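You operate a simulated robot arm through the tools that you are given. There is no shell and no other tool.

You run a simulated two-armed robot. Do the job below in one go: nothing can be reset, and whatever is moved stays where it is left.

TASK
Mark stud 9 yellow and stud 6 white, and put the markers back.
Fine: a stroke across the end of each; each marker lies in its cradle; no other stud is marked.

It is judged by the outcome, as a careful person would: the job done as asked, and still so three seconds after it is handed in. It fails if anything else is knocked over, pushed out of place, dropped, spilled or broken.

THE ROBOT
Two 7-joint arms with two-finger grippers on one trunk that stands fixed in place. Base frame: the origin is at the foot of the trunk, x ahead of it, y to its left, z up. Lengths are in m, angles in degrees, forces in N, time in s.
The left shoulder is at [0.102, 0.216, 1.15], the right one opposite. With the tool pointing down near the work surface each hand reaches from about 0.34 to 0.88 m from the base axis, measured 20 degrees to its own side. Payload 3.43 kg a hand.
The tool frame of a hand sits at the grasp point between the pads (the TCP): z along the fingers, y along the line on which they close. The tips reach 0.02 m beyond it. The gripper opens to 0.124 m; its body begins 0.093 m behind the TCP.
Orientation is that of the tool frame in the base frame, as [roll, pitch, yaw] about the fixed x, y, z axes, in that order (R = Rz(yaw) Ry(pitch) Rx(roll)). With the fingers straight down and closing along the base's y, the tool's x points along the base's -x, its y along +y and its z along -z.

THE INTERFACE
- The arms move only by the tool drive_tool. It takes "left_moves", "right_moves" or both (then of equal length, played together; a hand with none holds still); each is text: rows parted by semicolons, each of 6 numbers parted by spaces: the shift along the tool's x, y, z in units of 150 mm (1.0 is 150 mm), then the turn, a rotation vector about the tool's x, y, z in units of 120 degrees (1.0 is 120 degrees). In form: dx dy dz wx wy wz; .... A call has 1 to 20 rows; each row is the pose to reach, as a shift and turn from the pose commanded when the call began, along the tool's axes at that moment. "left_grip" and "right_grip" are, for a hand that has rows, the gripper command, from -1 (shut) to 1 (fully open), values between in proportion, set as the call begins (left out, the last holds). A call with a number of a shift or a turn outside -1 to 1 is refused whole. A row lasts 0.2 s, in which the tool goes at most 0.05 m and 8.6 degrees; a call with a longer step from one row to the next is refused whole, and so is a gripper value outside its range. A pose out of reach is approached as far as the arm can. The call stops where the force on the tool passes 40 N (or 10 N more than at its start, if that is more) or the arm is blocked; 0.2 s more then pass. The fingers move at their own pace (about 0.072 m/s each) and stop on an object; they squeeze with about 21 N. The grip force told is the motor's: it shows also when the fingers shut on nothing. Time passes only in rows, and 0.2 s behind the last, so rows that repeat a pose let the fingers close. It gives the time, the measured TCP pose, the force on the tool (base axes), the opening and the grip force at its end, in the units of the frame above (readings bear some noise), with the torque about the TCP (base axes, N m) and any sound that the robot's microphone picked up.
- Cameras (640 x 400 px; columns grow to the right, rows downward): "scene" is now at [0.2176, 0.0587, 1.3059]; the picture's right is [0.69, -0.73, 0.00], its down [-0.45, -0.43, -0.78] and it looks along [0.57, 0.54, -0.62] (base axes); focal length 299 px, centre (320, 200). "left" rides on the left gripper at [0.082, -0.014, -0.14] in its tool frame; the picture's right is [0.17, 0.99, 0.00], its down [-0.83, 0.14, -0.54] and it looks along [-0.53, 0.09, 0.84] (tool axes); focal length 243 px, centre (320, 200). "right" rides on the right gripper at [0.082, 0.014, -0.14] in its tool frame; the picture's right is [-0.17, 0.99, 0.00], its down [-0.83, -0.14, -0.54] and it looks along [-0.53, -0.09, 0.84] (tool axes); focal length 243 px, centre (320, 200). There is no depth. A picture from a camera that has moved, and an enlarged one, comes with that camera's place and axes in the base frame and with its lens.
- grab_frame(camera): a new picture of that camera. No time passes.
- slide_trunk(by): moves the trunk up (or, below 0, down) by that many m; the arms and the scene camera ride with it, the base frame stays. It gives what a move gives, with no picture.
- pan_tilt(pan, tilt): turns the head with the scene camera to pan (to the left, within 80 degrees either way) and tilt (down, from -29 to 69), counted from straight ahead of the robot (the tilt from the chest, where the trunk bows). It gives what a move gives.
- close_up(camera, box): a new picture of the part [left, top, right, bottom] of that camera's present view, enlarged. No time passes.
- job_done(): hands the job in; it is judged then, once.

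Places have to be worked out from the pictures, the camera data and where the tool is seen. Open the grippers and draw the arms clear of the work before you hand the job in, unless the task says otherwise.

The tools are called after ">>>" by a JSON object that holds its "fn" and its "kwargs". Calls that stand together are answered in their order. drive_tool: Moves the arms, as the interface text tells. Its arguments: {"type":"object","properties":{"left_moves":{"type":"string"},"left_grip":{"type":"number"},"right_moves":{"type":"string"},"right_grip":{"type":"number"}},"required":[]} The other tools are called the same way: slide_trunk (by) moves the trunk up or down; pan_tilt (pan, tilt) turns the head that bears the scene camera; grab_frame (camera) takes a picture; close_up (camera, box) takes an enlarged picture of a part of a camera's view; job_done () hands the job in.

At the start:

```text
time_s: 0.0
left_position: [0.4651, 0.5499, 1.0258]
left_ee_rot: [179.9, 0.0, -179.9]
left_wrist_force: [-0.2, 0.2, 0.2]
left_torque: [0.02, -0.01, -0.01]
left_width: 0.124
left_grip_force: 0.1
right_position: [0.5119, 0.027, 1.0012]
right_ee_rot: [-179.9, 0.0, -179.9]
right_wrist_force: [-0.3, 0.4, 0.4]
right_torque: [-0.01, 0.01, -0.02]
right_width: 0.124
right_grip_force: 0.0
trunk travel left (down, up): [-0.3, 0.291]
head pan, tilt (commanded): [43.5, 38.4]
```

scene: 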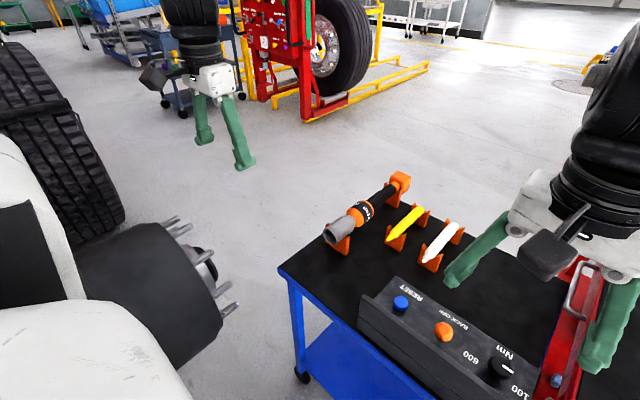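
right: 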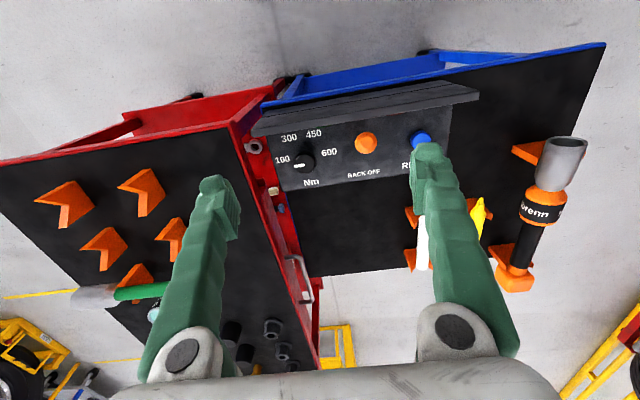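
left: 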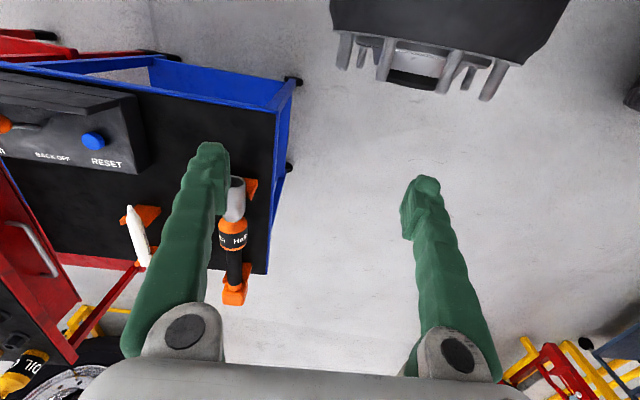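

I'll look first: the hub with studs is at the left of the scene and the markers lie in orange cradles on the blue cart. I take close-ups of the hub and the cradles.

>>> {"fn": "close_up", "kwargs": {"camera": "scene", "box": [120, 190, 280, 340]}}

>>> {"fn": "close_up", "kwargs": {"camera": "scene", "box": [320, 160, 520, 290]}}

>>> {"fn": "close_up", "kwargs": {"camera": "left", "box": [320, 0, 580, 130]}}

```text
2.67 times, centred on (200, 265) of scene
camera zoom: at [0.2176, 0.0587, 1.3059], right [0.69, -0.73, 0.0], down [-0.45, -0.43, -0.78], along [0.57, 0.54, -0.62], focal length 797 px, centre (640, 27)
```

zoom: 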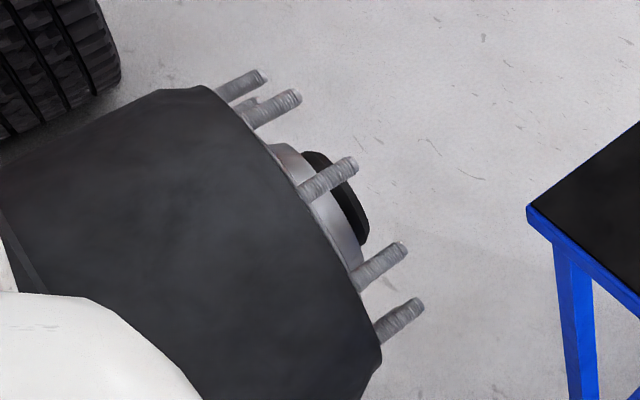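

```text
3.08 times, centred on (420, 225) of scene
camera zoom: at [0.2176, 0.0587, 1.3059], right [0.69, -0.73, 0.0], down [-0.45, -0.43, -0.78], along [0.57, 0.54, -0.62], focal length 919 px, centre (12, 123)
```

zoom: 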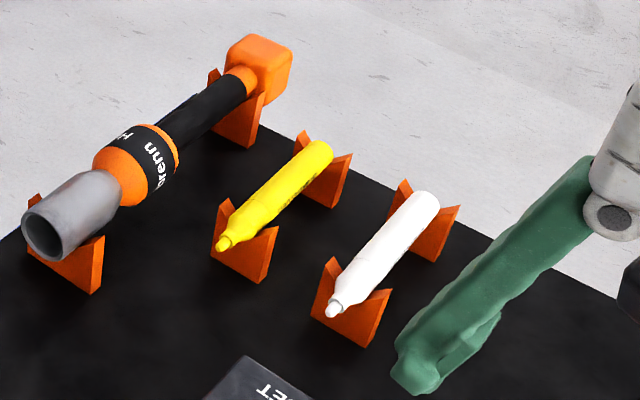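

```text
2.46 times, centred on (450, 65) of left
camera zoom: at [0.3839, 0.5385, 1.1647], right [-0.17, 0.99, 0.0], down [0.83, 0.14, 0.54], along [0.53, 0.09, -0.84], focal length 597 px, centre (0, 532)
```

zoom: 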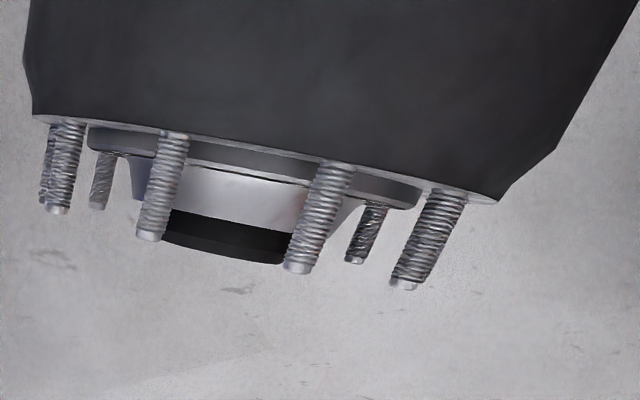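

The hub faces away (+x) with stud ends pointing along about +x; I see no numbers yet. I'll pan the head to the hub and to other areas to look for the numbering.

>>> {"fn": "pan_tilt", "kwargs": {"pan": 75, "tilt": 35}}

>>> {"fn": "grab_frame", "kwargs": {"camera": "scene"}}

>>> {"fn": "pan_tilt", "kwargs": {"pan": 30, "tilt": 10}}

>>> {"fn": "grab_frame", "kwargs": {"camera": "scene"}}

>>> {"fn": "pan_tilt", "kwargs": {"pan": -20, "tilt": 40}}

>>> {"fn": "grab_frame", "kwargs": {"camera": "scene"}}

```text
time_s: 1.0
left_position: [0.4662, 0.5522, 1.0256]
left_ee_rot: [-180.0, 0.1, 180.0]
left_wrist_force: [-0.7, 0.1, 0.2]
left_torque: [-0.01, -0.02, -0.02]
left_width: 0.1239
left_grip_force: 0.1
right_position: [0.511, 0.0265, 1.0021]
right_ee_rot: [179.9, 0.0, -180.0]
right_wrist_force: [-0.1, -0.3, 0.3]
right_torque: [-0.03, -0.02, 0.03]
right_width: 0.124
right_grip_force: 0.1
trunk travel left (down, up): [-0.3, 0.291]
head pan, tilt (commanded): [75.0, 35.0]
```

```text
taken
camera scene: at [0.1781, 0.0845, 1.3111], right [0.97, -0.26, 0.0], down [-0.15, -0.55, -0.82], along [0.21, 0.79, -0.57], focal length 299 px, centre (320, 200)
```

scene: 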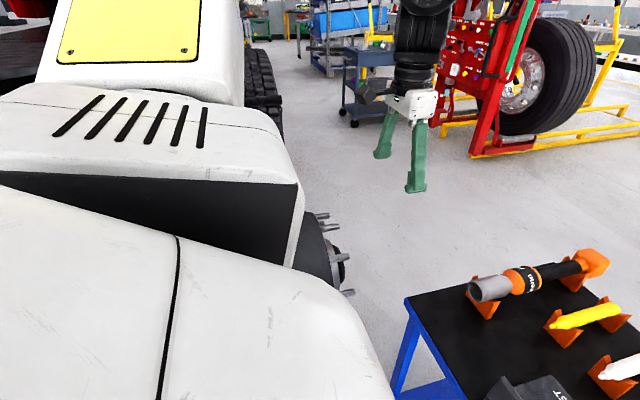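

```text
time_s: 2.1
left_position: [0.4651, 0.5514, 1.0264]
left_ee_rot: [179.9, 0.0, -180.0]
left_wrist_force: [-0.6, 0.2, 0.3]
left_torque: [0.0, 0.02, -0.02]
left_width: 0.124
left_grip_force: 0.1
right_position: [0.5124, 0.026, 1.0018]
right_ee_rot: [-179.9, -0.1, -179.9]
right_wrist_force: [0.1, -0.6, 0.7]
right_torque: [0.01, 0.02, 0.0]
right_width: 0.1241
right_grip_force: 0.0
trunk travel left (down, up): [-0.3, 0.291]
head pan, tilt (commanded): [30.0, 10.0]
```

```text
taken
camera scene: at [0.2357, 0.0461, 1.3512], right [0.5, -0.87, 0.0], down [-0.15, -0.09, -0.98], along [0.85, 0.49, -0.17], focal length 299 px, centre (320, 200)
```

scene: 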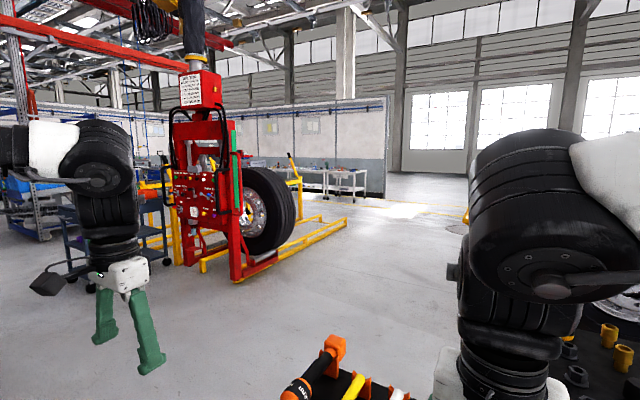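

```text
time_s: 3.3
left_position: [0.4654, 0.553, 1.025]
left_ee_rot: [-179.9, 0.0, -180.0]
left_wrist_force: [0.2, 0.3, 0.4]
left_torque: [0.03, -0.01, 0.02]
left_width: 0.1243
left_grip_force: 0.1
right_position: [0.5111, 0.0262, 1.0014]
right_ee_rot: [-179.9, 0.0, 180.0]
right_wrist_force: [0.6, 0.5, 1.0]
right_torque: [-0.01, 0.0, -0.02]
right_width: 0.1238
right_grip_force: 0.1
trunk travel left (down, up): [-0.3, 0.291]
head pan, tilt (commanded): [-20.0, 40.0]
```

```text
taken
camera scene: at [0.2351, -0.0295, 1.3036], right [-0.34, -0.94, 0.0], down [-0.6, 0.22, -0.77], along [0.72, -0.26, -0.64], focal length 299 px, centre (320, 200)
```

scene: 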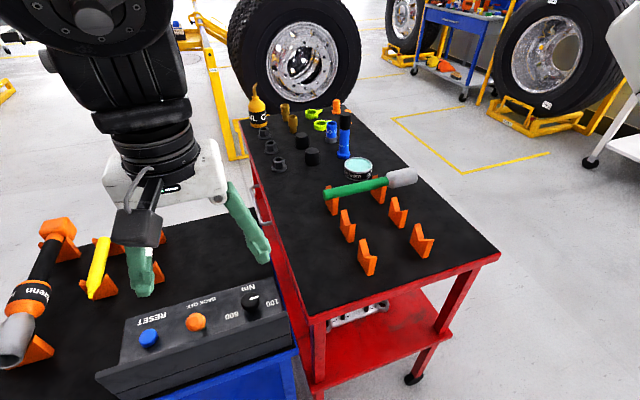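

The hub is a 10-stud circle, tip plane x≈0.417, centre about y 0.752, z 0.55, radius 0.167; markers lie along x with tips toward -x at y≈0.30 (yellow) and 0.20 (white), z≈0.75. Numbers must be on the hub's front, so I turn the left hand about its axis so its camera looks back at the hub.

>>> {"fn": "drive_tool", "kwargs": {"left_moves": "-0.05 0.07 0 0 0 0.068; -0.1 0.14 0 0 0 0.136; -0.15 0.21 0 0 0 0.204; -0.2 0.28 0 0 0 0.272; -0.25 0.35 0 0 0 0.34; -0.3 0.42 0 0 0 0.408; -0.35 0.49 0 0 0 0.476; -0.4 0.56 0 0 0 0.544; -0.45 0.63 0 0 0 0.612; -0.5 0.7 0 0 0 0.68; -0.55 0.77 0 0 0 0.75"}}

>>> {"fn": "grab_frame", "kwargs": {"camera": "left"}}

```text
time_s: 5.7
left_position: [0.5484, 0.6663, 1.0267]
left_ee_rot: [180.0, 0.1, 89.9]
left_wrist_force: [-0.8, -0.4, -1.1]
left_torque: [-0.02, 0.0, 0.03]
left_width: 0.1238
left_grip_force: 0.1
right_position: [0.5118, 0.0263, 1.0018]
right_ee_rot: [180.0, 0.0, -180.0]
right_wrist_force: [-0.3, -0.2, -1.2]
right_torque: [0.02, -0.01, -0.02]
right_width: 0.1238
right_grip_force: 0.1
trunk travel left (down, up): [-0.3, 0.291]
head pan, tilt (commanded): [-20.0, 40.0]
```

```text
taken
camera left: at [0.5356, 0.7499, 1.1653], right [0.99, 0.16, 0.0], down [0.14, -0.83, 0.54], along [0.09, -0.53, -0.84], focal length 243 px, centre (320, 200)
```

left: 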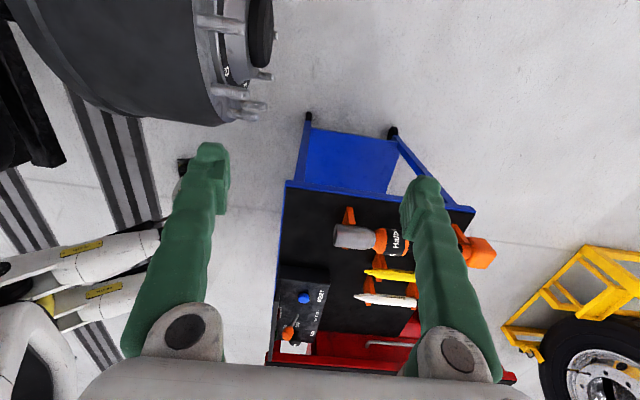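

The turn went well and small white digits appear on the hub flange near the studs. I go on turning another 90° and shift a bit outward.

>>> {"fn": "drive_tool", "kwargs": {"left_moves": "0.03 0.04 0 0 0 0.068; 0.06 0.08 0 0 0 0.136; 0.09 0.12 0 0 0 0.204; 0.12 0.16 0 0 0 0.272; 0.15 0.2 0 0 0 0.34; 0.18 0.24 0 0 0 0.408; 0.21 0.28 0 0 0 0.476; 0.24 0.32 0 0 0 0.544; 0.27 0.36 0 0 0 0.612; 0.3 0.4 0 0 0 0.68; 0.33 0.44 0 0 0 0.75"}}

>>> {"fn": "grab_frame", "kwargs": {"camera": "left"}}

```text
time_s: 8.1
left_position: [0.614, 0.7179, 1.0259]
left_ee_rot: [-180.0, 0.0, -0.1]
left_wrist_force: [-0.3, -0.8, 0.2]
left_torque: [-0.03, 0.05, 0.02]
left_width: 0.124
left_grip_force: 0.2
right_position: [0.5121, 0.0268, 1.0003]
right_ee_rot: [-180.0, 0.0, 180.0]
right_wrist_force: [0.4, -0.3, 0.1]
right_torque: [-0.03, 0.04, -0.02]
right_width: 0.1242
right_grip_force: 0.0
trunk travel left (down, up): [-0.3, 0.291]
head pan, tilt (commanded): [-20.0, 40.0]
```

```text
taken
camera left: at [0.6969, 0.7319, 1.1647], right [0.16, -0.99, 0.0], down [-0.83, -0.14, 0.54], along [-0.53, -0.09, -0.84], focal length 243 px, centre (320, 200)
```

left: 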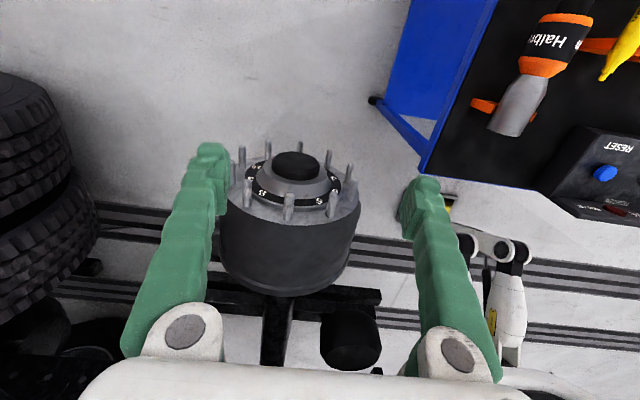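

The hub face is now in view with a ring of digits. I zoom in on it.

>>> {"fn": "close_up", "kwargs": {"camera": "left", "box": [220, 130, 370, 225]}}

>>> {"fn": "close_up", "kwargs": {"camera": "left", "box": [240, 150, 350, 220]}}

```text
4.21 times, centred on (295, 178) of left
camera zoom: at [0.6969, 0.7319, 1.1647], right [0.16, -0.99, 0.0], down [-0.83, -0.14, 0.54], along [-0.53, -0.09, -0.84], focal length 1022 px, centre (425, 295)
```

zoom: 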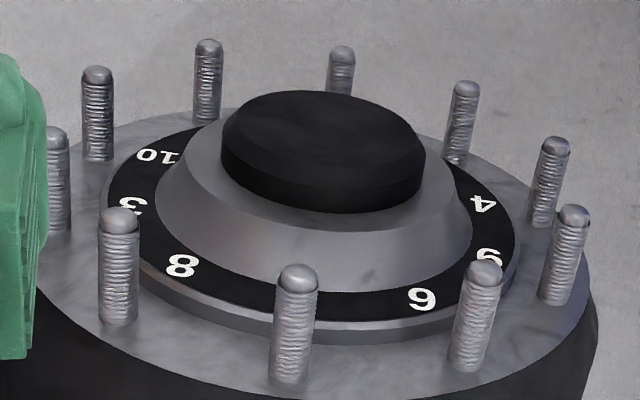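

```text
5.71 times, centred on (295, 185) of left
camera zoom: at [0.6969, 0.7319, 1.1647], right [0.16, -0.99, 0.0], down [-0.83, -0.14, 0.54], along [-0.53, -0.09, -0.84], focal length 1386 px, centre (463, 286)
```

zoom: 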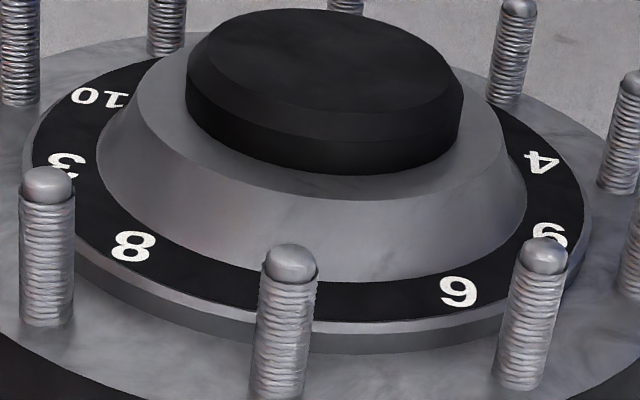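

The digit ring shows 10, 3, 8, (hidden), 6/9, 9/6, 4 — I need an upright, more frontal view to tell 6 from 9. I draw the right hand back and up, and lower and tilt the left hand to look more squarely at the hub.

>>> {"fn": "drive_tool", "kwargs": {"left_moves": "0 0 0.1 0 -0.03 0; 0 0 0.2 0 -0.06 0; 0 0 0.3 0 -0.09 0; 0 0 0.4 0 -0.12 0; 0 0 0.5 0 -0.15 0; 0 0 0.6 0 -0.18 0; 0 0 0.7 0 -0.21 0; 0 0 0.8 0 -0.24 0; 0.05 0 0.9 0 -0.27 0; 0.1 0 1 0 -0.3 0", "right_moves": "0.06 0 -0.2 0 0 0; 0.12 -0.1 -0.4 0 0 0; 0.18 -0.2 -0.6 0 0 0; 0.24 -0.3 -0.7 0 0 0; 0.3 -0.4 -0.8 0 0 0; 0.36 -0.5 -0.8 0 0 0; 0.42 -0.6 -0.8 0 0 0; 0.48 -0.7 -0.8 0 0 0; 0.54 -0.8 -0.8 0 0 0; 0.6 -0.9 -0.8 0 0 0"}}

>>> {"fn": "grab_frame", "kwargs": {"camera": "left"}}

```text
time_s: 10.3
left_position: [0.5727, 0.7013, 0.9006]
left_ee_rot: [180.0, 35.2, -0.1]
left_wrist_force: [0.7, -0.5, 0.2]
left_torque: [-0.03, -0.02, -0.01]
left_width: 0.1241
left_grip_force: 0.1
left hand out of reach, approached as far as the arm can: row 1, 2, 3, 4, 5, 6, 7, 8, 9, 10
right_position: [0.4199, -0.1069, 1.1066]
right_ee_rot: [179.9, 0.2, 180.0]
right_wrist_force: [-0.7, 0.3, 0.6]
right_torque: [0.04, -0.03, -0.04]
right_width: 0.1243
right_grip_force: 0.0
right hand out of reach, approached as far as the arm can: row 3, 4, 5, 6, 7, 8, 9, 10
trunk travel left (down, up): [-0.3, 0.291]
head pan, tilt (commanded): [-20.0, 40.0]
```

```text
taken
camera left: at [0.7206, 0.7157, 0.9661], right [0.13, -0.99, -0.09], down [-0.37, -0.14, 0.92], along [-0.92, -0.09, -0.38], focal length 243 px, centre (320, 200)
```

left: 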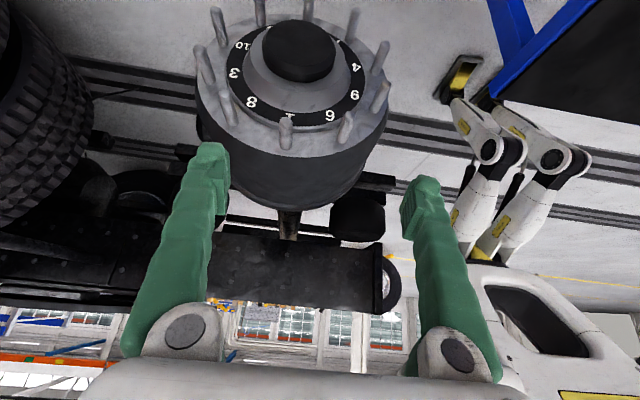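

>>> {"fn": "close_up", "kwargs": {"camera": "left", "box": [180, 0, 400, 150]}}

>>> {"fn": "close_up", "kwargs": {"camera": "left", "box": [310, 40, 390, 140]}}

>>> {"fn": "close_up", "kwargs": {"camera": "left", "box": [210, 0, 370, 100]}}

```text
2.67 times, centred on (290, 75) of left
camera zoom: at [0.7206, 0.7157, 0.9661], right [0.13, -0.99, -0.09], down [-0.37, -0.14, 0.92], along [-0.92, -0.09, -0.38], focal length 647 px, centre (400, 533)
```

zoom: 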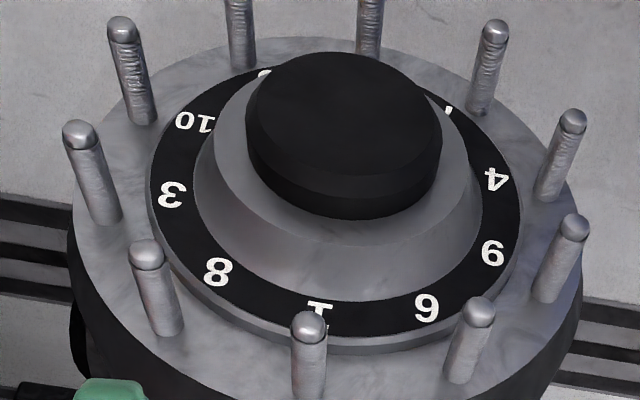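

```text
4.00 times, centred on (350, 90) of left
camera zoom: at [0.7206, 0.7157, 0.9661], right [0.13, -0.99, -0.09], down [-0.37, -0.14, 0.92], along [-0.92, -0.09, -0.38], focal length 970 px, centre (200, 640)
```

zoom: 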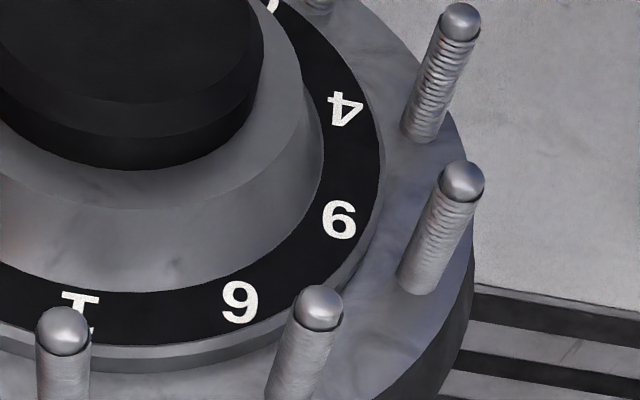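

```text
4.00 times, centred on (290, 50) of left
camera zoom: at [0.7206, 0.7157, 0.9661], right [0.13, -0.99, -0.09], down [-0.37, -0.14, 0.92], along [-0.92, -0.09, -0.38], focal length 970 px, centre (440, 800)
```

zoom: 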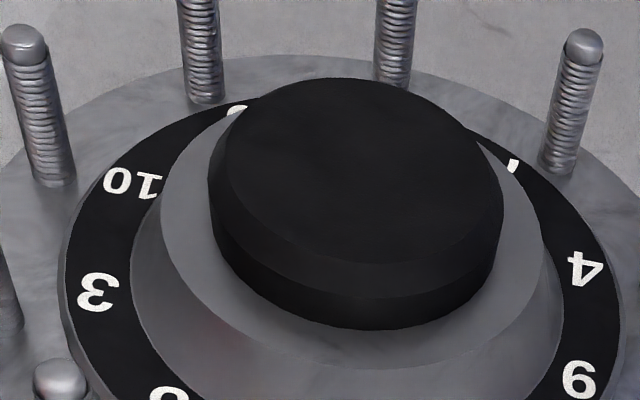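

In this upside-down picture I read 10, 3, 8, 1, then two digits of the 6/9 kind, then 4. I zoom much closer on each to read shape and orientation reliably.

>>> {"fn": "close_up", "kwargs": {"camera": "left", "box": [315, 80, 365, 120]}}

>>> {"fn": "close_up", "kwargs": {"camera": "left", "box": [225, 30, 275, 70]}}

>>> {"fn": "close_up", "kwargs": {"camera": "left", "box": [335, 50, 375, 82]}}

>>> {"fn": "close_up", "kwargs": {"camera": "left", "box": [225, 55, 275, 115]}}

```text
10.00 times, centred on (340, 100) of left
camera zoom: at [0.7206, 0.7157, 0.9661], right [0.13, -0.99, -0.09], down [-0.37, -0.14, 0.92], along [-0.92, -0.09, -0.38], focal length 2426 px, centre (120, 1200)
```

zoom: 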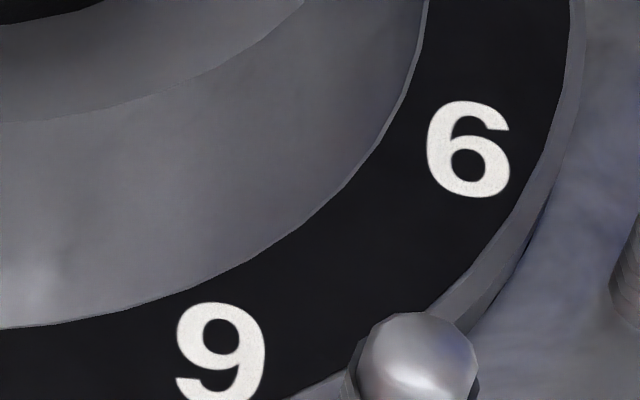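

```text
10.00 times, centred on (250, 50) of left
camera zoom: at [0.7206, 0.7157, 0.9661], right [0.13, -0.99, -0.09], down [-0.37, -0.14, 0.92], along [-0.92, -0.09, -0.38], focal length 2426 px, centre (1020, 1700)
```

zoom: 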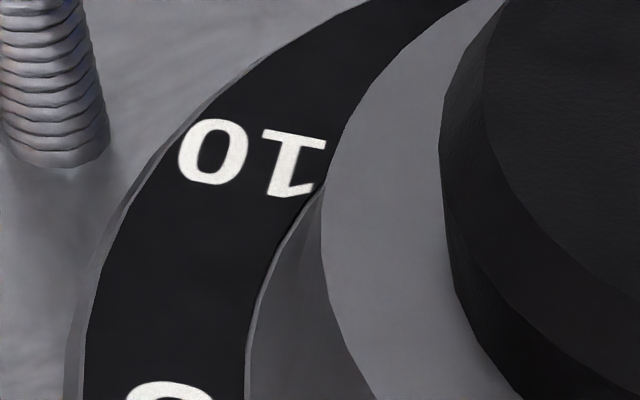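

```text
12.50 times, centred on (355, 66) of left
camera zoom: at [0.7206, 0.7157, 0.9661], right [0.13, -0.99, -0.09], down [-0.37, -0.14, 0.92], along [-0.92, -0.09, -0.38], focal length 3033 px, centre (-118, 1875)
```

zoom: 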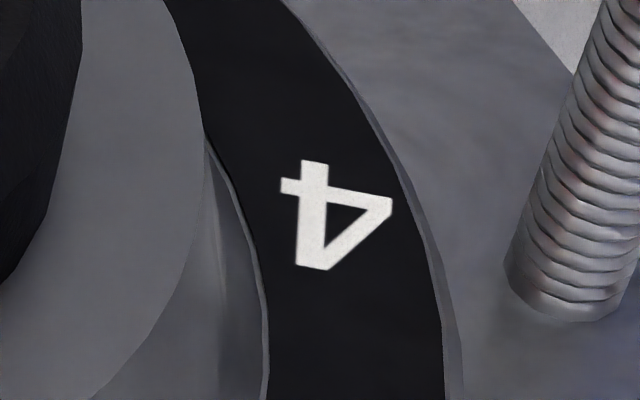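

```text
6.67 times, centred on (250, 85) of left
camera zoom: at [0.7206, 0.7157, 0.9661], right [0.13, -0.99, -0.09], down [-0.37, -0.14, 0.92], along [-0.92, -0.09, -0.38], focal length 1618 px, centre (787, 967)
```

zoom: 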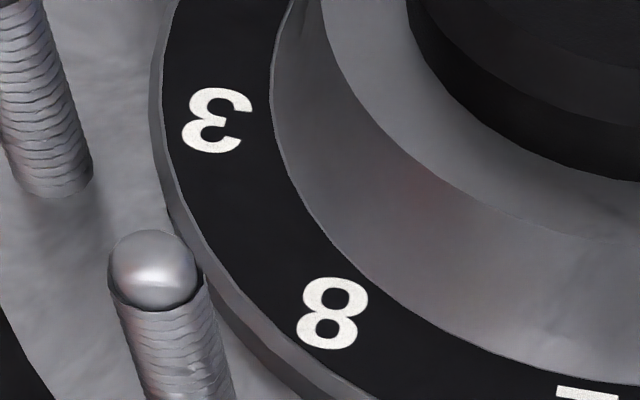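

At high zoom the picture (which is upside down, e.g. "10" and "4" are inverted) shows "9" next to stud 1 and "6" next to that, so truly clockwise it's 1-8-3-10-5-2-7-4-9-6: stud 6 is next to the top stud at about (0.417, 0.652, 0.692), stud 9 is the one below it at about (0.417, 0.592, 0.607). I now bring the left hand upright, back up and toward the markers.

>>> {"fn": "drive_tool", "kwargs": {"left_moves": "-0.08 0.05 -0.07 0 0.0375 0; -0.16 0.11 -0.14 0 0.075 0; -0.24 0.16 -0.21 0 0.1125 0; -0.32 0.22 -0.28 0 0.15 0; -0.40 0.27 -0.35 0 0.1875 0; -0.48 0.33 -0.41 0 0.225 0; -0.57 0.38 -0.48 0 0.2625 0; -0.648 0.433 -0.551 0 0.3 0"}}

```text
time_s: 12.1
left_position: [0.5969, 0.702, 1.0492]
left_ee_rot: [179.5, 0.3, 0.0]
left_wrist_force: [-0.5, 0.3, 0.1]
left_torque: [-0.02, -0.05, -0.02]
left_width: 0.1238
left_grip_force: 0.2
left hand out of reach, approached as far as the arm can: row 4, 5, 6, 7, 8
right_position: [0.4205, -0.106, 1.1069]
right_ee_rot: [179.9, 0.1, 180.0]
right_wrist_force: [-0.8, 0.9, -0.4]
right_torque: [0.02, 0.01, -0.01]
right_width: 0.1239
right_grip_force: 0.0
trunk travel left (down, up): [-0.3, 0.291]
head pan, tilt (commanded): [-20.0, 40.0]
```

The arm hits a limit at this yaw near its body, so I turn the hand back to its natural yaw (180°), which also suits the pick and the marking. Turning back 90° first.

>>> {"fn": "drive_tool", "kwargs": {"left_moves": "-0.03 0.01 0 0 0 -0.068; -0.06 0.02 0 0 0 -0.136; -0.09 0.03 0 0 0 -0.204; -0.12 0.04 0 0 0 -0.272; -0.15 0.05 0 0 0 -0.34; -0.18 0.06 0 0 0 -0.408; -0.21 0.07 0 0 0 -0.476; -0.24 0.08 0 0 0 -0.544; -0.27 0.09 0 0 0 -0.612; -0.3 0.1 0 0 0 -0.68; -0.33 0.11 0 0 0 -0.75"}}

```text
time_s: 14.5
left_position: [0.5747, 0.7186, 1.06]
left_ee_rot: [-179.8, 0.2, 90.0]
left_wrist_force: [-0.3, -0.3, -0.1]
left_torque: [-0.01, -0.01, -0.02]
left_width: 0.1239
left_grip_force: 0.1
left hand out of reach, approached as far as the arm can: row 1, 2, 3, 4, 5, 6, 7, 8, 9, 10, 11
right_position: [0.4214, -0.1053, 1.1065]
right_ee_rot: [180.0, 0.1, 180.0]
right_wrist_force: [0.3, 0.3, 0.4]
right_torque: [0.04, 0.02, -0.01]
right_width: 0.124
right_grip_force: 0.0
trunk travel left (down, up): [-0.3, 0.291]
head pan, tilt (commanded): [-20.0, 40.0]
```

The hand lags its commanded place; I look at the arm's configuration with the head camera before going on.

>>> {"fn": "pan_tilt", "kwargs": {"pan": 55, "tilt": 25}}

>>> {"fn": "grab_frame", "kwargs": {"camera": "scene"}}

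```text
time_s: 15.9
left_position: [0.5745, 0.7184, 1.0606]
left_ee_rot: [-179.8, 0.2, 90.0]
left_wrist_force: [0.2, -0.2, 0.2]
left_torque: [0.0, 0.03, 0.0]
left_width: 0.1241
left_grip_force: 0.0
right_position: [0.422, -0.1058, 1.1066]
right_ee_rot: [179.9, 0.0, 179.9]
right_wrist_force: [0.1, -0.1, 0.6]
right_torque: [0.0, 0.04, -0.01]
right_width: 0.1238
right_grip_force: 0.1
trunk travel left (down, up): [-0.3, 0.291]
head pan, tilt (commanded): [55.0, 25.0]
```

```text
taken
camera scene: at [0.2081, 0.0749, 1.3269], right [0.82, -0.57, 0.0], down [-0.24, -0.35, -0.91], along [0.52, 0.74, -0.42], focal length 299 px, centre (320, 200)
```

scene: 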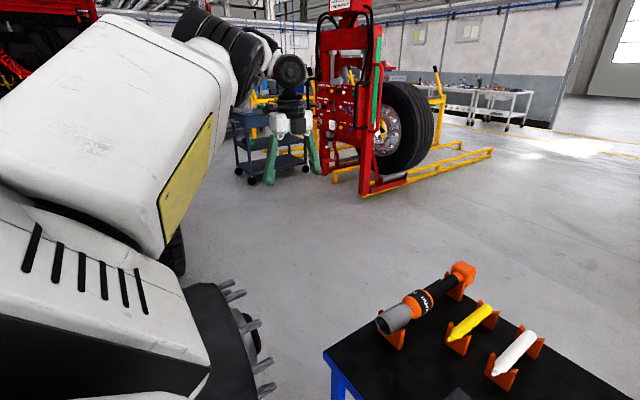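

The elbow has swung up high. I turn back another 90° while returning to the starting pose to get the natural configuration again.

>>> {"fn": "drive_tool", "kwargs": {"left_moves": "-0.05 -0.05 -0.02 0 0 -0.068; -0.1 -0.1 -0.03 0 0 -0.136; -0.14 -0.15 -0.05 0 0 -0.204; -0.19 -0.21 -0.06 0 0 -0.272; -0.24 -0.26 -0.08 0 0 -0.34; -0.29 -0.31 -0.1 0 0 -0.408; -0.34 -0.36 -0.12 0 0 -0.476; -0.39 -0.41 -0.13 0 0 -0.544; -0.43 -0.47 -0.15 0 0 -0.612; -0.48 -0.52 -0.16 0 0 -0.68; -0.53 -0.57 -0.17 0 0 -0.75; -0.53 -0.57 -0.17 0 0 -0.75; -0.53 -0.57 -0.17 0 0 -0.75"}}

>>> {"fn": "grab_frame", "kwargs": {"camera": "scene"}}

```text
time_s: 18.7
left_position: [0.5484, 0.7569, 1.1079]
left_ee_rot: [-179.7, -0.1, 180.0]
left_wrist_force: [-0.4, 0.0, -0.7]
left_torque: [-0.05, -0.02, 0.01]
left_width: 0.1242
left_grip_force: 0.2
left hand out of reach, approached as far as the arm can: row 1, 2, 3, 4, 5, 6, 7, 8, 9, 10, 11, 12, 13
right_position: [0.4226, -0.1046, 1.1067]
right_ee_rot: [179.9, 0.0, 179.9]
right_wrist_force: [0.0, 0.0, 0.0]
right_torque: [-0.04, -0.03, -0.03]
right_width: 0.124
right_grip_force: 0.0
trunk travel left (down, up): [-0.3, 0.291]
head pan, tilt (commanded): [55.0, 25.0]
```

```text
taken
camera scene: at [0.2083, 0.0762, 1.3268], right [0.82, -0.57, 0.0], down [-0.24, -0.35, -0.91], along [0.52, 0.74, -0.42], focal length 299 px, centre (320, 200)
```

scene: 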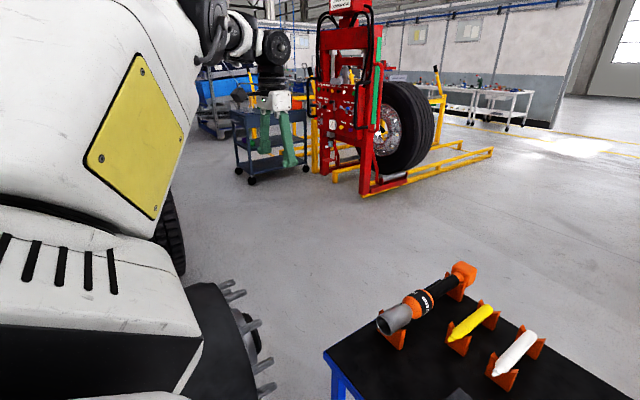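

The arm is stretched straight and the solver seems stuck there (the error is purely radial). I'll command a move sideways to that direction — upward — so the elbow bends out of the straight pose.

>>> {"fn": "drive_tool", "kwargs": {"left_moves": "0 0 -0.2 0 0 0; 0 0 -0.4 0 0 0; 0 0 -0.6 0 0 0; 0 0 -0.8 0 0 0; 0 0 -1 0 0 0; 0 0 -1 0 0 0"}}

>>> {"fn": "grab_frame", "kwargs": {"camera": "scene"}}

```text
time_s: 20.1
left_position: [0.5481, 0.7552, 1.2558]
left_ee_rot: [180.0, 0.0, 180.0]
left_wrist_force: [-0.1, 0.1, 0.5]
left_torque: [0.0, 0.03, -0.02]
left_width: 0.1242
left_grip_force: 0.0
right_position: [0.4207, -0.1063, 1.1073]
right_ee_rot: [179.9, 0.0, -179.9]
right_wrist_force: [0.8, 0.7, -0.2]
right_torque: [-0.03, -0.03, 0.03]
right_width: 0.1239
right_grip_force: 0.0
trunk travel left (down, up): [-0.3, 0.291]
head pan, tilt (commanded): [55.0, 25.0]
```

```text
taken
camera scene: at [0.2077, 0.075, 1.3269], right [0.82, -0.57, 0.0], down [-0.24, -0.35, -0.91], along [0.52, 0.74, -0.42], focal length 299 px, centre (320, 200)
```

scene: 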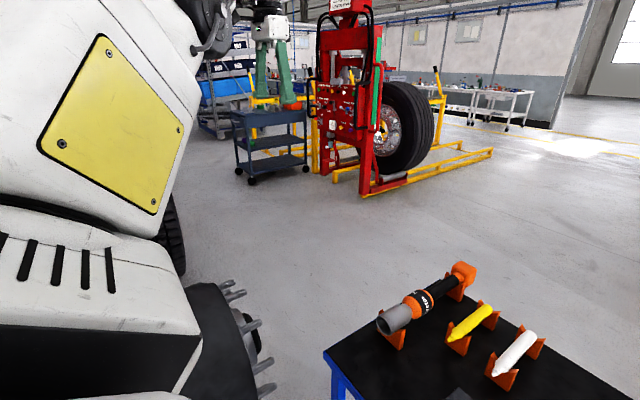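

It followed fully this time, so commands restart from the reached pose. Now I pull inward toward the trunk at this height.

>>> {"fn": "drive_tool", "kwargs": {"left_moves": "0.05 -0.15 0 0 0 0; 0.1 -0.3 0 0 0 0; 0.15 -0.45 0 0 0 0; 0.2 -0.6 0 0 0 0; 0.25 -0.75 0 0 0 0; 0.3 -0.9 0 0 0 0"}}

>>> {"fn": "grab_frame", "kwargs": {"camera": "scene"}}

```text
time_s: 21.5
left_position: [0.5452, 0.7097, 1.2776]
left_ee_rot: [-179.8, -0.1, 179.9]
left_wrist_force: [0.3, -0.3, 0.4]
left_torque: [0.01, -0.01, 0.03]
left_width: 0.1237
left_grip_force: 0.0
left hand out of reach, approached as far as the arm can: row 2, 3, 4, 5, 6
right_position: [0.4211, -0.1051, 1.1069]
right_ee_rot: [179.9, 0.1, 180.0]
right_wrist_force: [-0.3, -0.1, -0.2]
right_torque: [-0.03, 0.0, -0.04]
right_width: 0.1239
right_grip_force: 0.0
trunk travel left (down, up): [-0.3, 0.291]
head pan, tilt (commanded): [55.0, 25.0]
```

```text
taken
camera scene: at [0.2079, 0.0747, 1.3269], right [0.82, -0.57, 0.0], down [-0.24, -0.35, -0.91], along [0.52, 0.74, -0.42], focal length 299 px, centre (320, 200)
```

scene: 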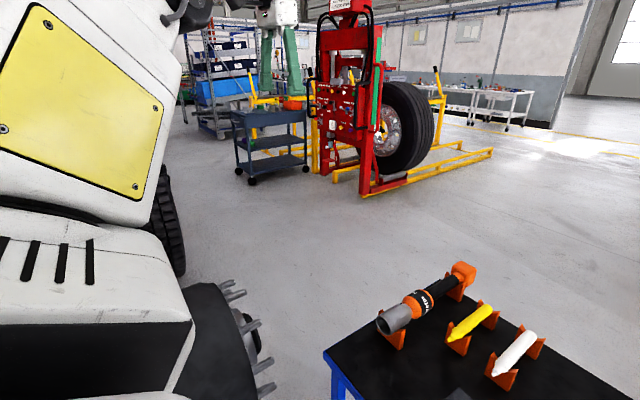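

A joint limit still blocks the inward move with the elbow swung in toward the head. I test how turning the hand moves the elbow: turn about the tool axis by 60° here in free space.

>>> {"fn": "drive_tool", "kwargs": {"left_moves": "0 0 0 0 0 -0.07; 0 0 0 0 0 -0.14; 0 0 0 0 0 -0.21; 0 0 0 0 0 -0.28; 0 0 0 0 0 -0.35; 0 0 0 0 0 -0.42; 0 0 0 0 0 -0.49"}}

>>> {"fn": "grab_frame", "kwargs": {"camera": "scene"}}

```text
time_s: 22.3
left_position: [0.5609, 0.7285, 1.2885]
left_ee_rot: [179.9, 0.4, -157.6]
left_wrist_force: [10.9, 2.8, -15.7]
left_torque: [0.36, 0.68, 0.37]
left_width: 0.1239
left_grip_force: 0.0
left hand out of reach, approached as far as the arm can: row 1, 2, 3
right_position: [0.4218, -0.1045, 1.1074]
right_ee_rot: [179.8, 0.0, -180.0]
right_wrist_force: [0.3, 0.7, -0.6]
right_torque: [-0.03, 0.02, -0.01]
right_width: 0.1238
right_grip_force: 0.1
trunk travel left (down, up): [-0.3, 0.291]
head pan, tilt (commanded): [55.0, 25.0]
stopped in row 3 (left hand): the force on the tool passed its limit at 83 N (the readings are from after the stop); the commanded pose is now the measured one
```

```text
taken
camera scene: at [0.2085, 0.0751, 1.3268], right [0.82, -0.57, 0.0], down [-0.24, -0.35, -0.91], along [0.52, 0.74, -0.42], focal length 299 px, centre (320, 200)
```

scene: 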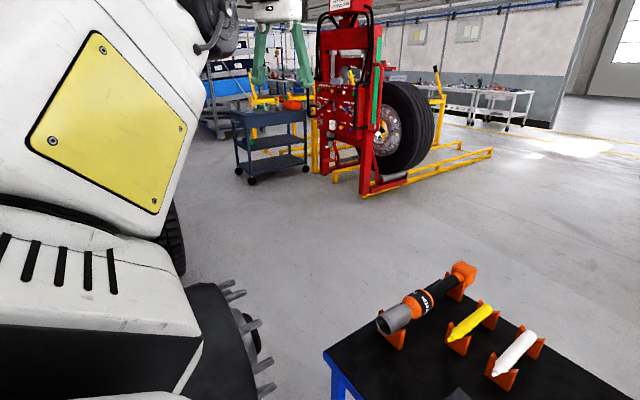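

The tool met something (likely its own wrist/forearm) when turning that way, so I turn back the other way immediately and watch the elbow.

>>> {"fn": "drive_tool", "kwargs": {"left_moves": "0 0 0 0 0 0.05; 0 0 0 0 0 0.1; 0 0 0 0 0 0.15; 0 0 0 0 0 0.187"}}

>>> {"fn": "grab_frame", "kwargs": {"camera": "scene"}}

```text
time_s: 22.6
left_position: [0.5582, 0.728, 1.2904]
left_ee_rot: [-180.0, 0.7, -158.7]
left_wrist_force: [0.0, 1.1, -1.1]
left_torque: [-0.13, -0.01, -0.04]
left_width: 0.124
left_grip_force: 0.0
right_position: [0.4206, -0.1054, 1.1071]
right_ee_rot: [179.9, 0.0, -179.9]
right_wrist_force: [0.3, -0.9, -0.7]
right_torque: [0.01, 0.0, 0.01]
right_width: 0.1242
right_grip_force: 0.0
trunk travel left (down, up): [-0.3, 0.291]
head pan, tilt (commanded): [55.0, 25.0]
stopped in row 1 (left hand): the force on the tool passed its limit at 52 N (the readings are from after the stop); the commanded pose is now the measured one
```

```text
taken
camera scene: at [0.2079, 0.0749, 1.3269], right [0.82, -0.57, 0.0], down [-0.24, -0.35, -0.91], along [0.52, 0.74, -0.42], focal length 299 px, centre (320, 200)
```

scene: 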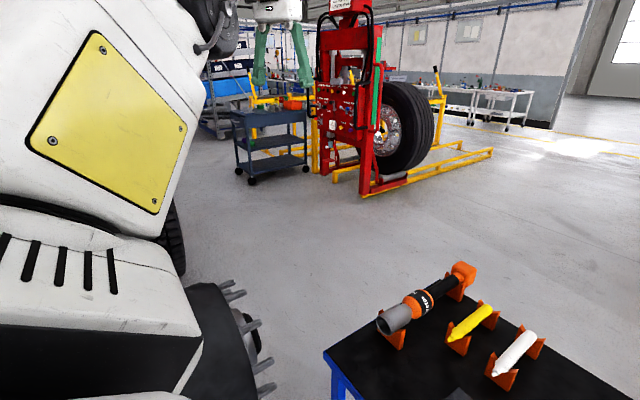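

Forces are back near zero; the spike may be inertial. I try turning back in gentler steps.

>>> {"fn": "drive_tool", "kwargs": {"left_moves": "0 0 0 0 0 0.015; 0 0 0 0 0 0.03; 0 0 0 0 0 0.045; 0 0 0 0 0 0.06; 0 0 0 0 0 0.08; 0 0 0 0 0 0.1; 0 0 0 0 0 0.12; 0 0 0 0 0 0.14; 0 0 0 0 0 0.16; 0 0 0 0 0 0.18"}}

>>> {"fn": "grab_frame", "kwargs": {"camera": "scene"}}

```text
time_s: 24.8
left_position: [0.5601, 0.7277, 1.2902]
left_ee_rot: [179.7, 0.7, 179.7]
left_wrist_force: [0.1, -1.0, 0.3]
left_torque: [-0.02, 0.01, 0.01]
left_width: 0.1244
left_grip_force: 0.1
right_position: [0.4204, -0.1054, 1.1064]
right_ee_rot: [179.9, 0.1, 179.9]
right_wrist_force: [-0.4, -0.1, 0.0]
right_torque: [-0.01, 0.0, 0.0]
right_width: 0.1239
right_grip_force: 0.1
trunk travel left (down, up): [-0.3, 0.291]
head pan, tilt (commanded): [55.0, 25.0]
```

```text
taken
camera scene: at [0.208, 0.075, 1.3269], right [0.82, -0.57, 0.0], down [-0.24, -0.35, -0.91], along [0.52, 0.74, -0.42], focal length 299 px, centre (320, 200)
```

scene: 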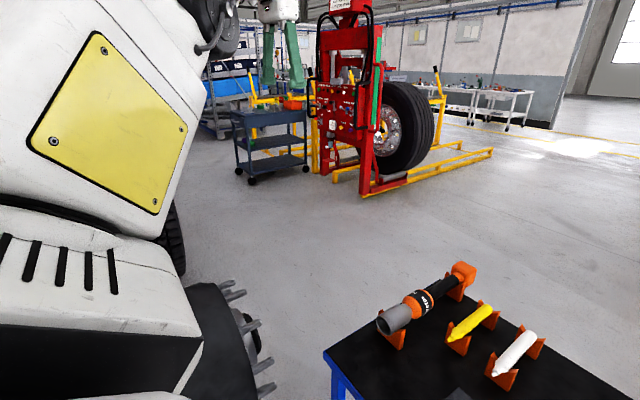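

Turning about the tool axis uses only the last joint, so it doesn't move the elbow. I look at the whole left arm from the head.

>>> {"fn": "pan_tilt", "kwargs": {"pan": 80, "tilt": 5}}

>>> {"fn": "grab_frame", "kwargs": {"camera": "scene"}}

>>> {"fn": "grab_frame", "kwargs": {"camera": "left"}}

>>> {"fn": "grab_frame", "kwargs": {"camera": "right"}}

```text
time_s: 25.7
left_position: [0.5589, 0.7271, 1.2895]
left_ee_rot: [179.7, 0.5, 179.7]
left_wrist_force: [0.1, 0.4, -0.4]
left_torque: [0.03, 0.02, -0.04]
left_width: 0.1241
left_grip_force: 0.0
right_position: [0.4215, -0.1059, 1.1067]
right_ee_rot: [179.8, 0.0, 180.0]
right_wrist_force: [-1.4, 0.5, 0.0]
right_torque: [0.01, -0.02, 0.0]
right_width: 0.124
right_grip_force: 0.1
trunk travel left (down, up): [-0.3, 0.291]
head pan, tilt (commanded): [80.0, 5.0]
```

```text
taken
camera scene: at [0.1713, 0.0899, 1.3593], right [0.98, -0.17, 0.0], down [-0.02, -0.09, -1.0], along [0.17, 0.98, -0.09], focal length 299 px, centre (320, 200)
```

scene: 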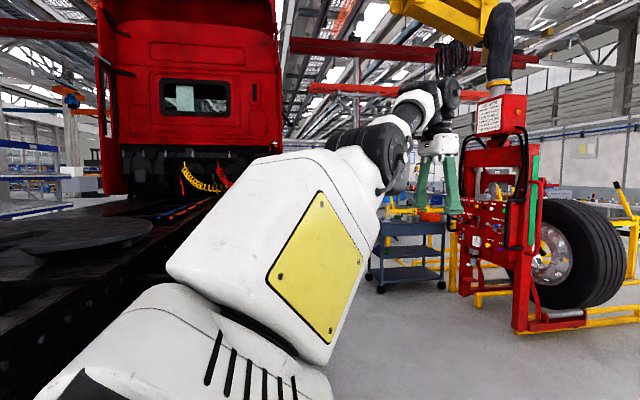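

```text
taken
camera left: at [0.4764, 0.7147, 1.4275], right [-0.16, 0.99, 0.0], down [0.83, 0.13, 0.55], along [0.54, 0.09, -0.84], focal length 243 px, centre (320, 200)
```

left: 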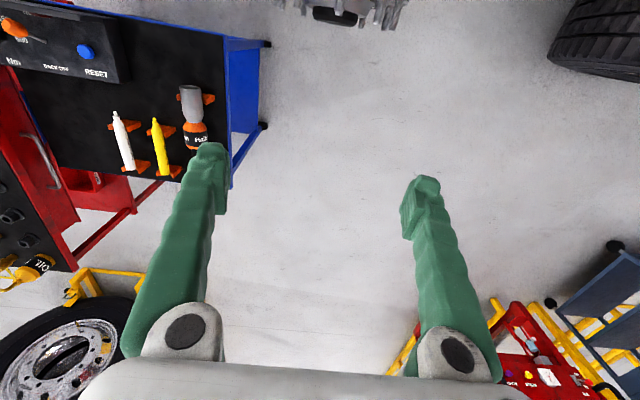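

```text
taken
camera right: at [0.339, -0.0924, 1.2468], right [0.17, 0.99, 0.0], down [0.83, -0.14, 0.54], along [0.53, -0.09, -0.84], focal length 243 px, centre (320, 200)
```

right: 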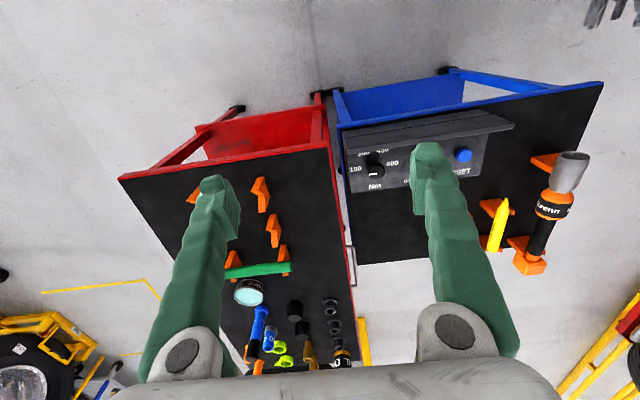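

The left arm is stretched nearly straight (wrist ~0.78 m from shoulder), which explains the lock. I move sideways (tangentially, forward-right) so the elbow gets to bend.

>>> {"fn": "drive_tool", "kwargs": {"left_moves": "-0.1 -0.09 0 0 0 0; -0.2 -0.18 0 0 0 0; -0.3 -0.27 0 0 0 0; -0.4 -0.36 0 0 0 0; -0.5 -0.45 0 0 0 0; -0.55 -0.6 0 0 0 0; -0.6 -0.75 0 0 0 0; -0.65 -0.9 0 0 0 0"}}

>>> {"fn": "grab_frame", "kwargs": {"camera": "scene"}}

```text
time_s: 26.3
left_position: [0.5873, 0.7052, 1.2894]
left_ee_rot: [179.3, 1.1, 178.3]
left_wrist_force: [6.8, 13.0, -17.8]
left_torque: [-1.84, -0.45, -1.0]
left_width: 0.1244
left_grip_force: 0.0
right_position: [0.4215, -0.1058, 1.1055]
right_ee_rot: [179.9, 0.1, 179.9]
right_wrist_force: [-0.7, -0.1, 0.9]
right_torque: [0.0, 0.02, 0.02]
right_width: 0.124
right_grip_force: 0.1
trunk travel left (down, up): [-0.3, 0.291]
head pan, tilt (commanded): [80.0, 5.0]
stopped in row 2 (left hand): the force on the tool passed its limit at 119 N (the readings are from after the stop); the commanded pose is now the measured one
```

```text
taken
camera scene: at [0.1715, 0.0899, 1.3593], right [0.98, -0.17, 0.0], down [-0.02, -0.09, -1.0], along [0.17, 0.98, -0.09], focal length 299 px, centre (320, 200)
```

scene: 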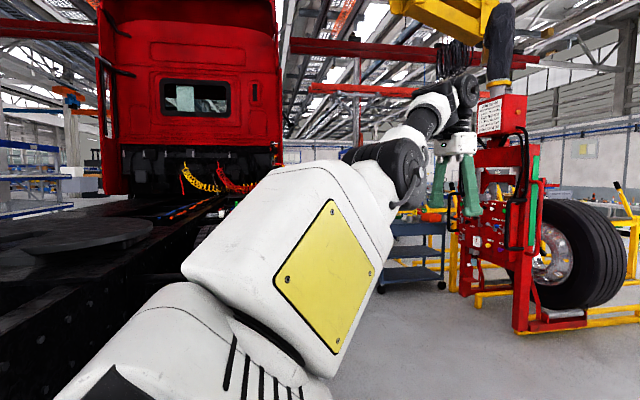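

No object is near, so this looks like a jerk near the singular pose. I repeat with smaller, slower steps.

>>> {"fn": "drive_tool", "kwargs": {"left_moves": "0 0 0 0 0 0; -0.02 -0.03 0 0 0 0; -0.04 -0.06 0 0 0 0; -0.06 -0.1 0 0 0 0; -0.08 -0.14 0 0 0 0; -0.1 -0.18 0 0 0 0; -0.12 -0.22 0 0 0 0; -0.14 -0.26 0 0 0 0; -0.16 -0.3 0 0 0 0; -0.18 -0.34 0 0 0 0; -0.2 -0.38 0 0 0 0; -0.22 -0.42 0 0 0 0; -0.24 -0.46 0 0 0 0; -0.26 -0.5 0 0 0 0"}}

>>> {"fn": "grab_frame", "kwargs": {"camera": "scene"}}

```text
time_s: 26.8
left_position: [0.5887, 0.7038, 1.2899]
left_ee_rot: [179.3, 1.1, 177.9]
left_wrist_force: [3.9, 13.4, -15.1]
left_torque: [-1.95, -0.67, -1.14]
left_width: 0.124
left_grip_force: 0.0
right_position: [0.4214, -0.1067, 1.1066]
right_ee_rot: [179.9, 0.1, -180.0]
right_wrist_force: [0.4, 0.3, -0.6]
right_torque: [0.01, 0.01, -0.01]
right_width: 0.1244
right_grip_force: 0.1
trunk travel left (down, up): [-0.3, 0.291]
head pan, tilt (commanded): [80.0, 5.0]
stopped in row 2 (left hand): the force on the tool passed its limit at 58 N (the readings are from after the stop); the commanded pose is now the measured one
```

```text
taken
camera scene: at [0.1715, 0.0899, 1.3593], right [0.98, -0.17, 0.0], down [-0.02, -0.09, -1.0], along [0.17, 0.98, -0.09], focal length 299 px, centre (320, 200)
```

scene: 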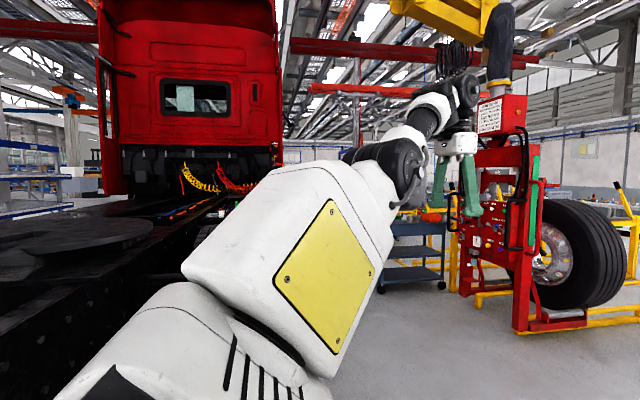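

A steady force of about 20 N remains: the raised forearm is probably touching the hand's camera side. I move the hand down, which opens that wrist angle.

>>> {"fn": "drive_tool", "kwargs": {"left_moves": "0 0 0.05 0 0 0; 0 0 0.1 0 0 0; 0 0 0.2 0 0 0; 0 0 0.3 0 0 0; 0 0 0.4 0 0 0; 0 0 0.5 0 0 0; 0 0 0.6 0 0 0; 0 0 0.7 0 0 0; 0 0 0.8 0 0 0; 0 0 0.9 0 0 0; 0 0 1 0 0 0"}}

>>> {"fn": "grab_frame", "kwargs": {"camera": "scene"}}

```text
time_s: 29.2
left_position: [0.6018, 0.7263, 1.1417]
left_ee_rot: [179.6, 0.8, 177.9]
left_wrist_force: [0.3, 0.4, 0.0]
left_torque: [0.01, 0.04, -0.02]
left_width: 0.124
left_grip_force: 0.1
left hand out of reach, approached as far as the arm can: row 6, 7, 8, 9, 10, 11
right_position: [0.4218, -0.1051, 1.1067]
right_ee_rot: [180.0, 0.1, 179.9]
right_wrist_force: [0.0, -0.8, 0.5]
right_torque: [0.0, 0.0, 0.0]
right_width: 0.1241
right_grip_force: 0.1
trunk travel left (down, up): [-0.3, 0.291]
head pan, tilt (commanded): [80.0, 5.0]
```

```text
taken
camera scene: at [0.1715, 0.0903, 1.3593], right [0.98, -0.17, 0.0], down [-0.02, -0.09, -1.0], along [0.17, 0.98, -0.09], focal length 299 px, centre (320, 200)
```

scene: 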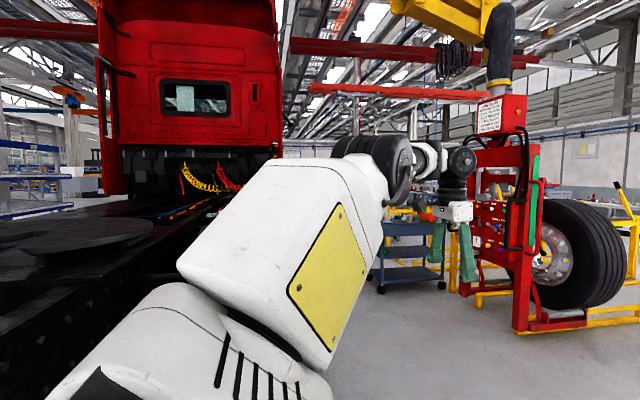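

The force is clear and the elbow is now up with the forearm level. I test a small inward move (−y) to see what the arm allows.

>>> {"fn": "drive_tool", "kwargs": {"left_moves": "0.03 -0.06 0 0 0 0; 0.06 -0.12 0 0 0 0; 0.09 -0.18 0 0 0 0; 0.12 -0.24 0 0 0 0; 0.15 -0.3 0 0 0 0; 0.18 -0.36 0 0 0 0; 0.2 -0.42 0 0 0 0; 0.2 -0.48 0 0 0 0"}}

>>> {"fn": "grab_frame", "kwargs": {"camera": "scene"}}

```text
time_s: 31.0
left_position: [0.6, 0.7247, 1.1532]
left_ee_rot: [179.6, 0.8, 178.0]
left_wrist_force: [1.0, 0.3, 0.6]
left_torque: [0.02, -0.03, -0.02]
left_width: 0.1243
left_grip_force: 0.0
left hand out of reach, approached as far as the arm can: row 1, 2, 3, 4, 5, 6, 7, 8
right_position: [0.4207, -0.1048, 1.1073]
right_ee_rot: [179.9, 0.0, -179.9]
right_wrist_force: [0.5, -0.9, -0.2]
right_torque: [0.01, 0.0, -0.02]
right_width: 0.1241
right_grip_force: 0.2
trunk travel left (down, up): [-0.3, 0.291]
head pan, tilt (commanded): [80.0, 5.0]
```

```text
taken
camera scene: at [0.1711, 0.0899, 1.3593], right [0.98, -0.17, 0.0], down [-0.02, -0.09, -1.0], along [0.17, 0.98, -0.09], focal length 299 px, centre (320, 200)
```

scene: 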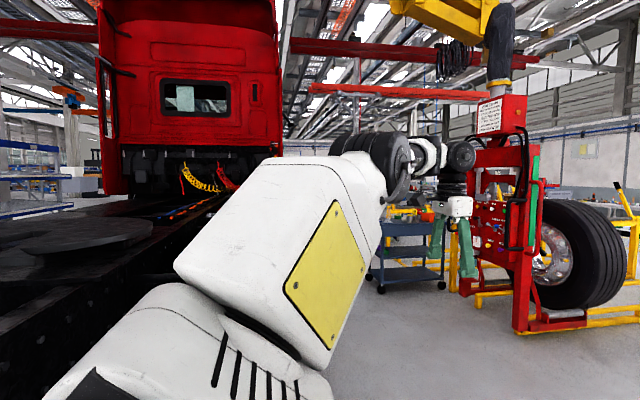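

No inward progress: the elbow seems to sit at its straight-side stop. I extend fully outward first, so the elbow can pass through straight and then fold the proper way.

>>> {"fn": "drive_tool", "kwargs": {"left_moves": "-0.03 0.03 0 0 0 0; -0.06 0.06 0 0 0 0; -0.1 0.1 0 0 0 0; -0.15 0.15 0 0 0 0; -0.2 0.2 0 0 0 0; -0.25 0.25 0 0 0 0; -0.3 0.3 0 0 0 0; -0.35 0.35 0 0 0 0; -0.4 0.4 0 0 0 0; -0.45 0.45 0 0 0 0"}}

>>> {"fn": "grab_frame", "kwargs": {"camera": "scene"}}

```text
time_s: 33.2
left_position: [0.6393, 0.75, 1.1451]
left_ee_rot: [179.5, 1.0, 178.1]
left_wrist_force: [-0.1, 0.1, 0.4]
left_torque: [0.01, 0.0, 0.02]
left_width: 0.1242
left_grip_force: 0.1
left hand out of reach, approached as far as the arm can: row 6, 7, 8, 9, 10
right_position: [0.4215, -0.1048, 1.1066]
right_ee_rot: [179.9, 0.0, 180.0]
right_wrist_force: [0.3, 0.2, 0.4]
right_torque: [-0.01, -0.01, 0.0]
right_width: 0.1239
right_grip_force: 0.0
trunk travel left (down, up): [-0.3, 0.291]
head pan, tilt (commanded): [80.0, 5.0]
```

```text
taken
camera scene: at [0.1713, 0.0902, 1.3593], right [0.98, -0.17, 0.0], down [-0.02, -0.09, -1.0], along [0.17, 0.98, -0.09], focal length 299 px, centre (320, 200)
```

scene: 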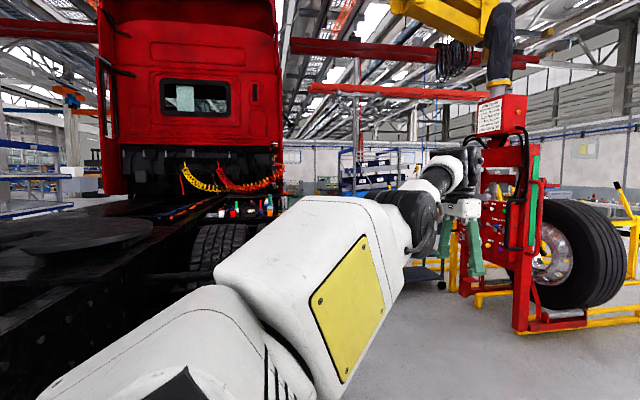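

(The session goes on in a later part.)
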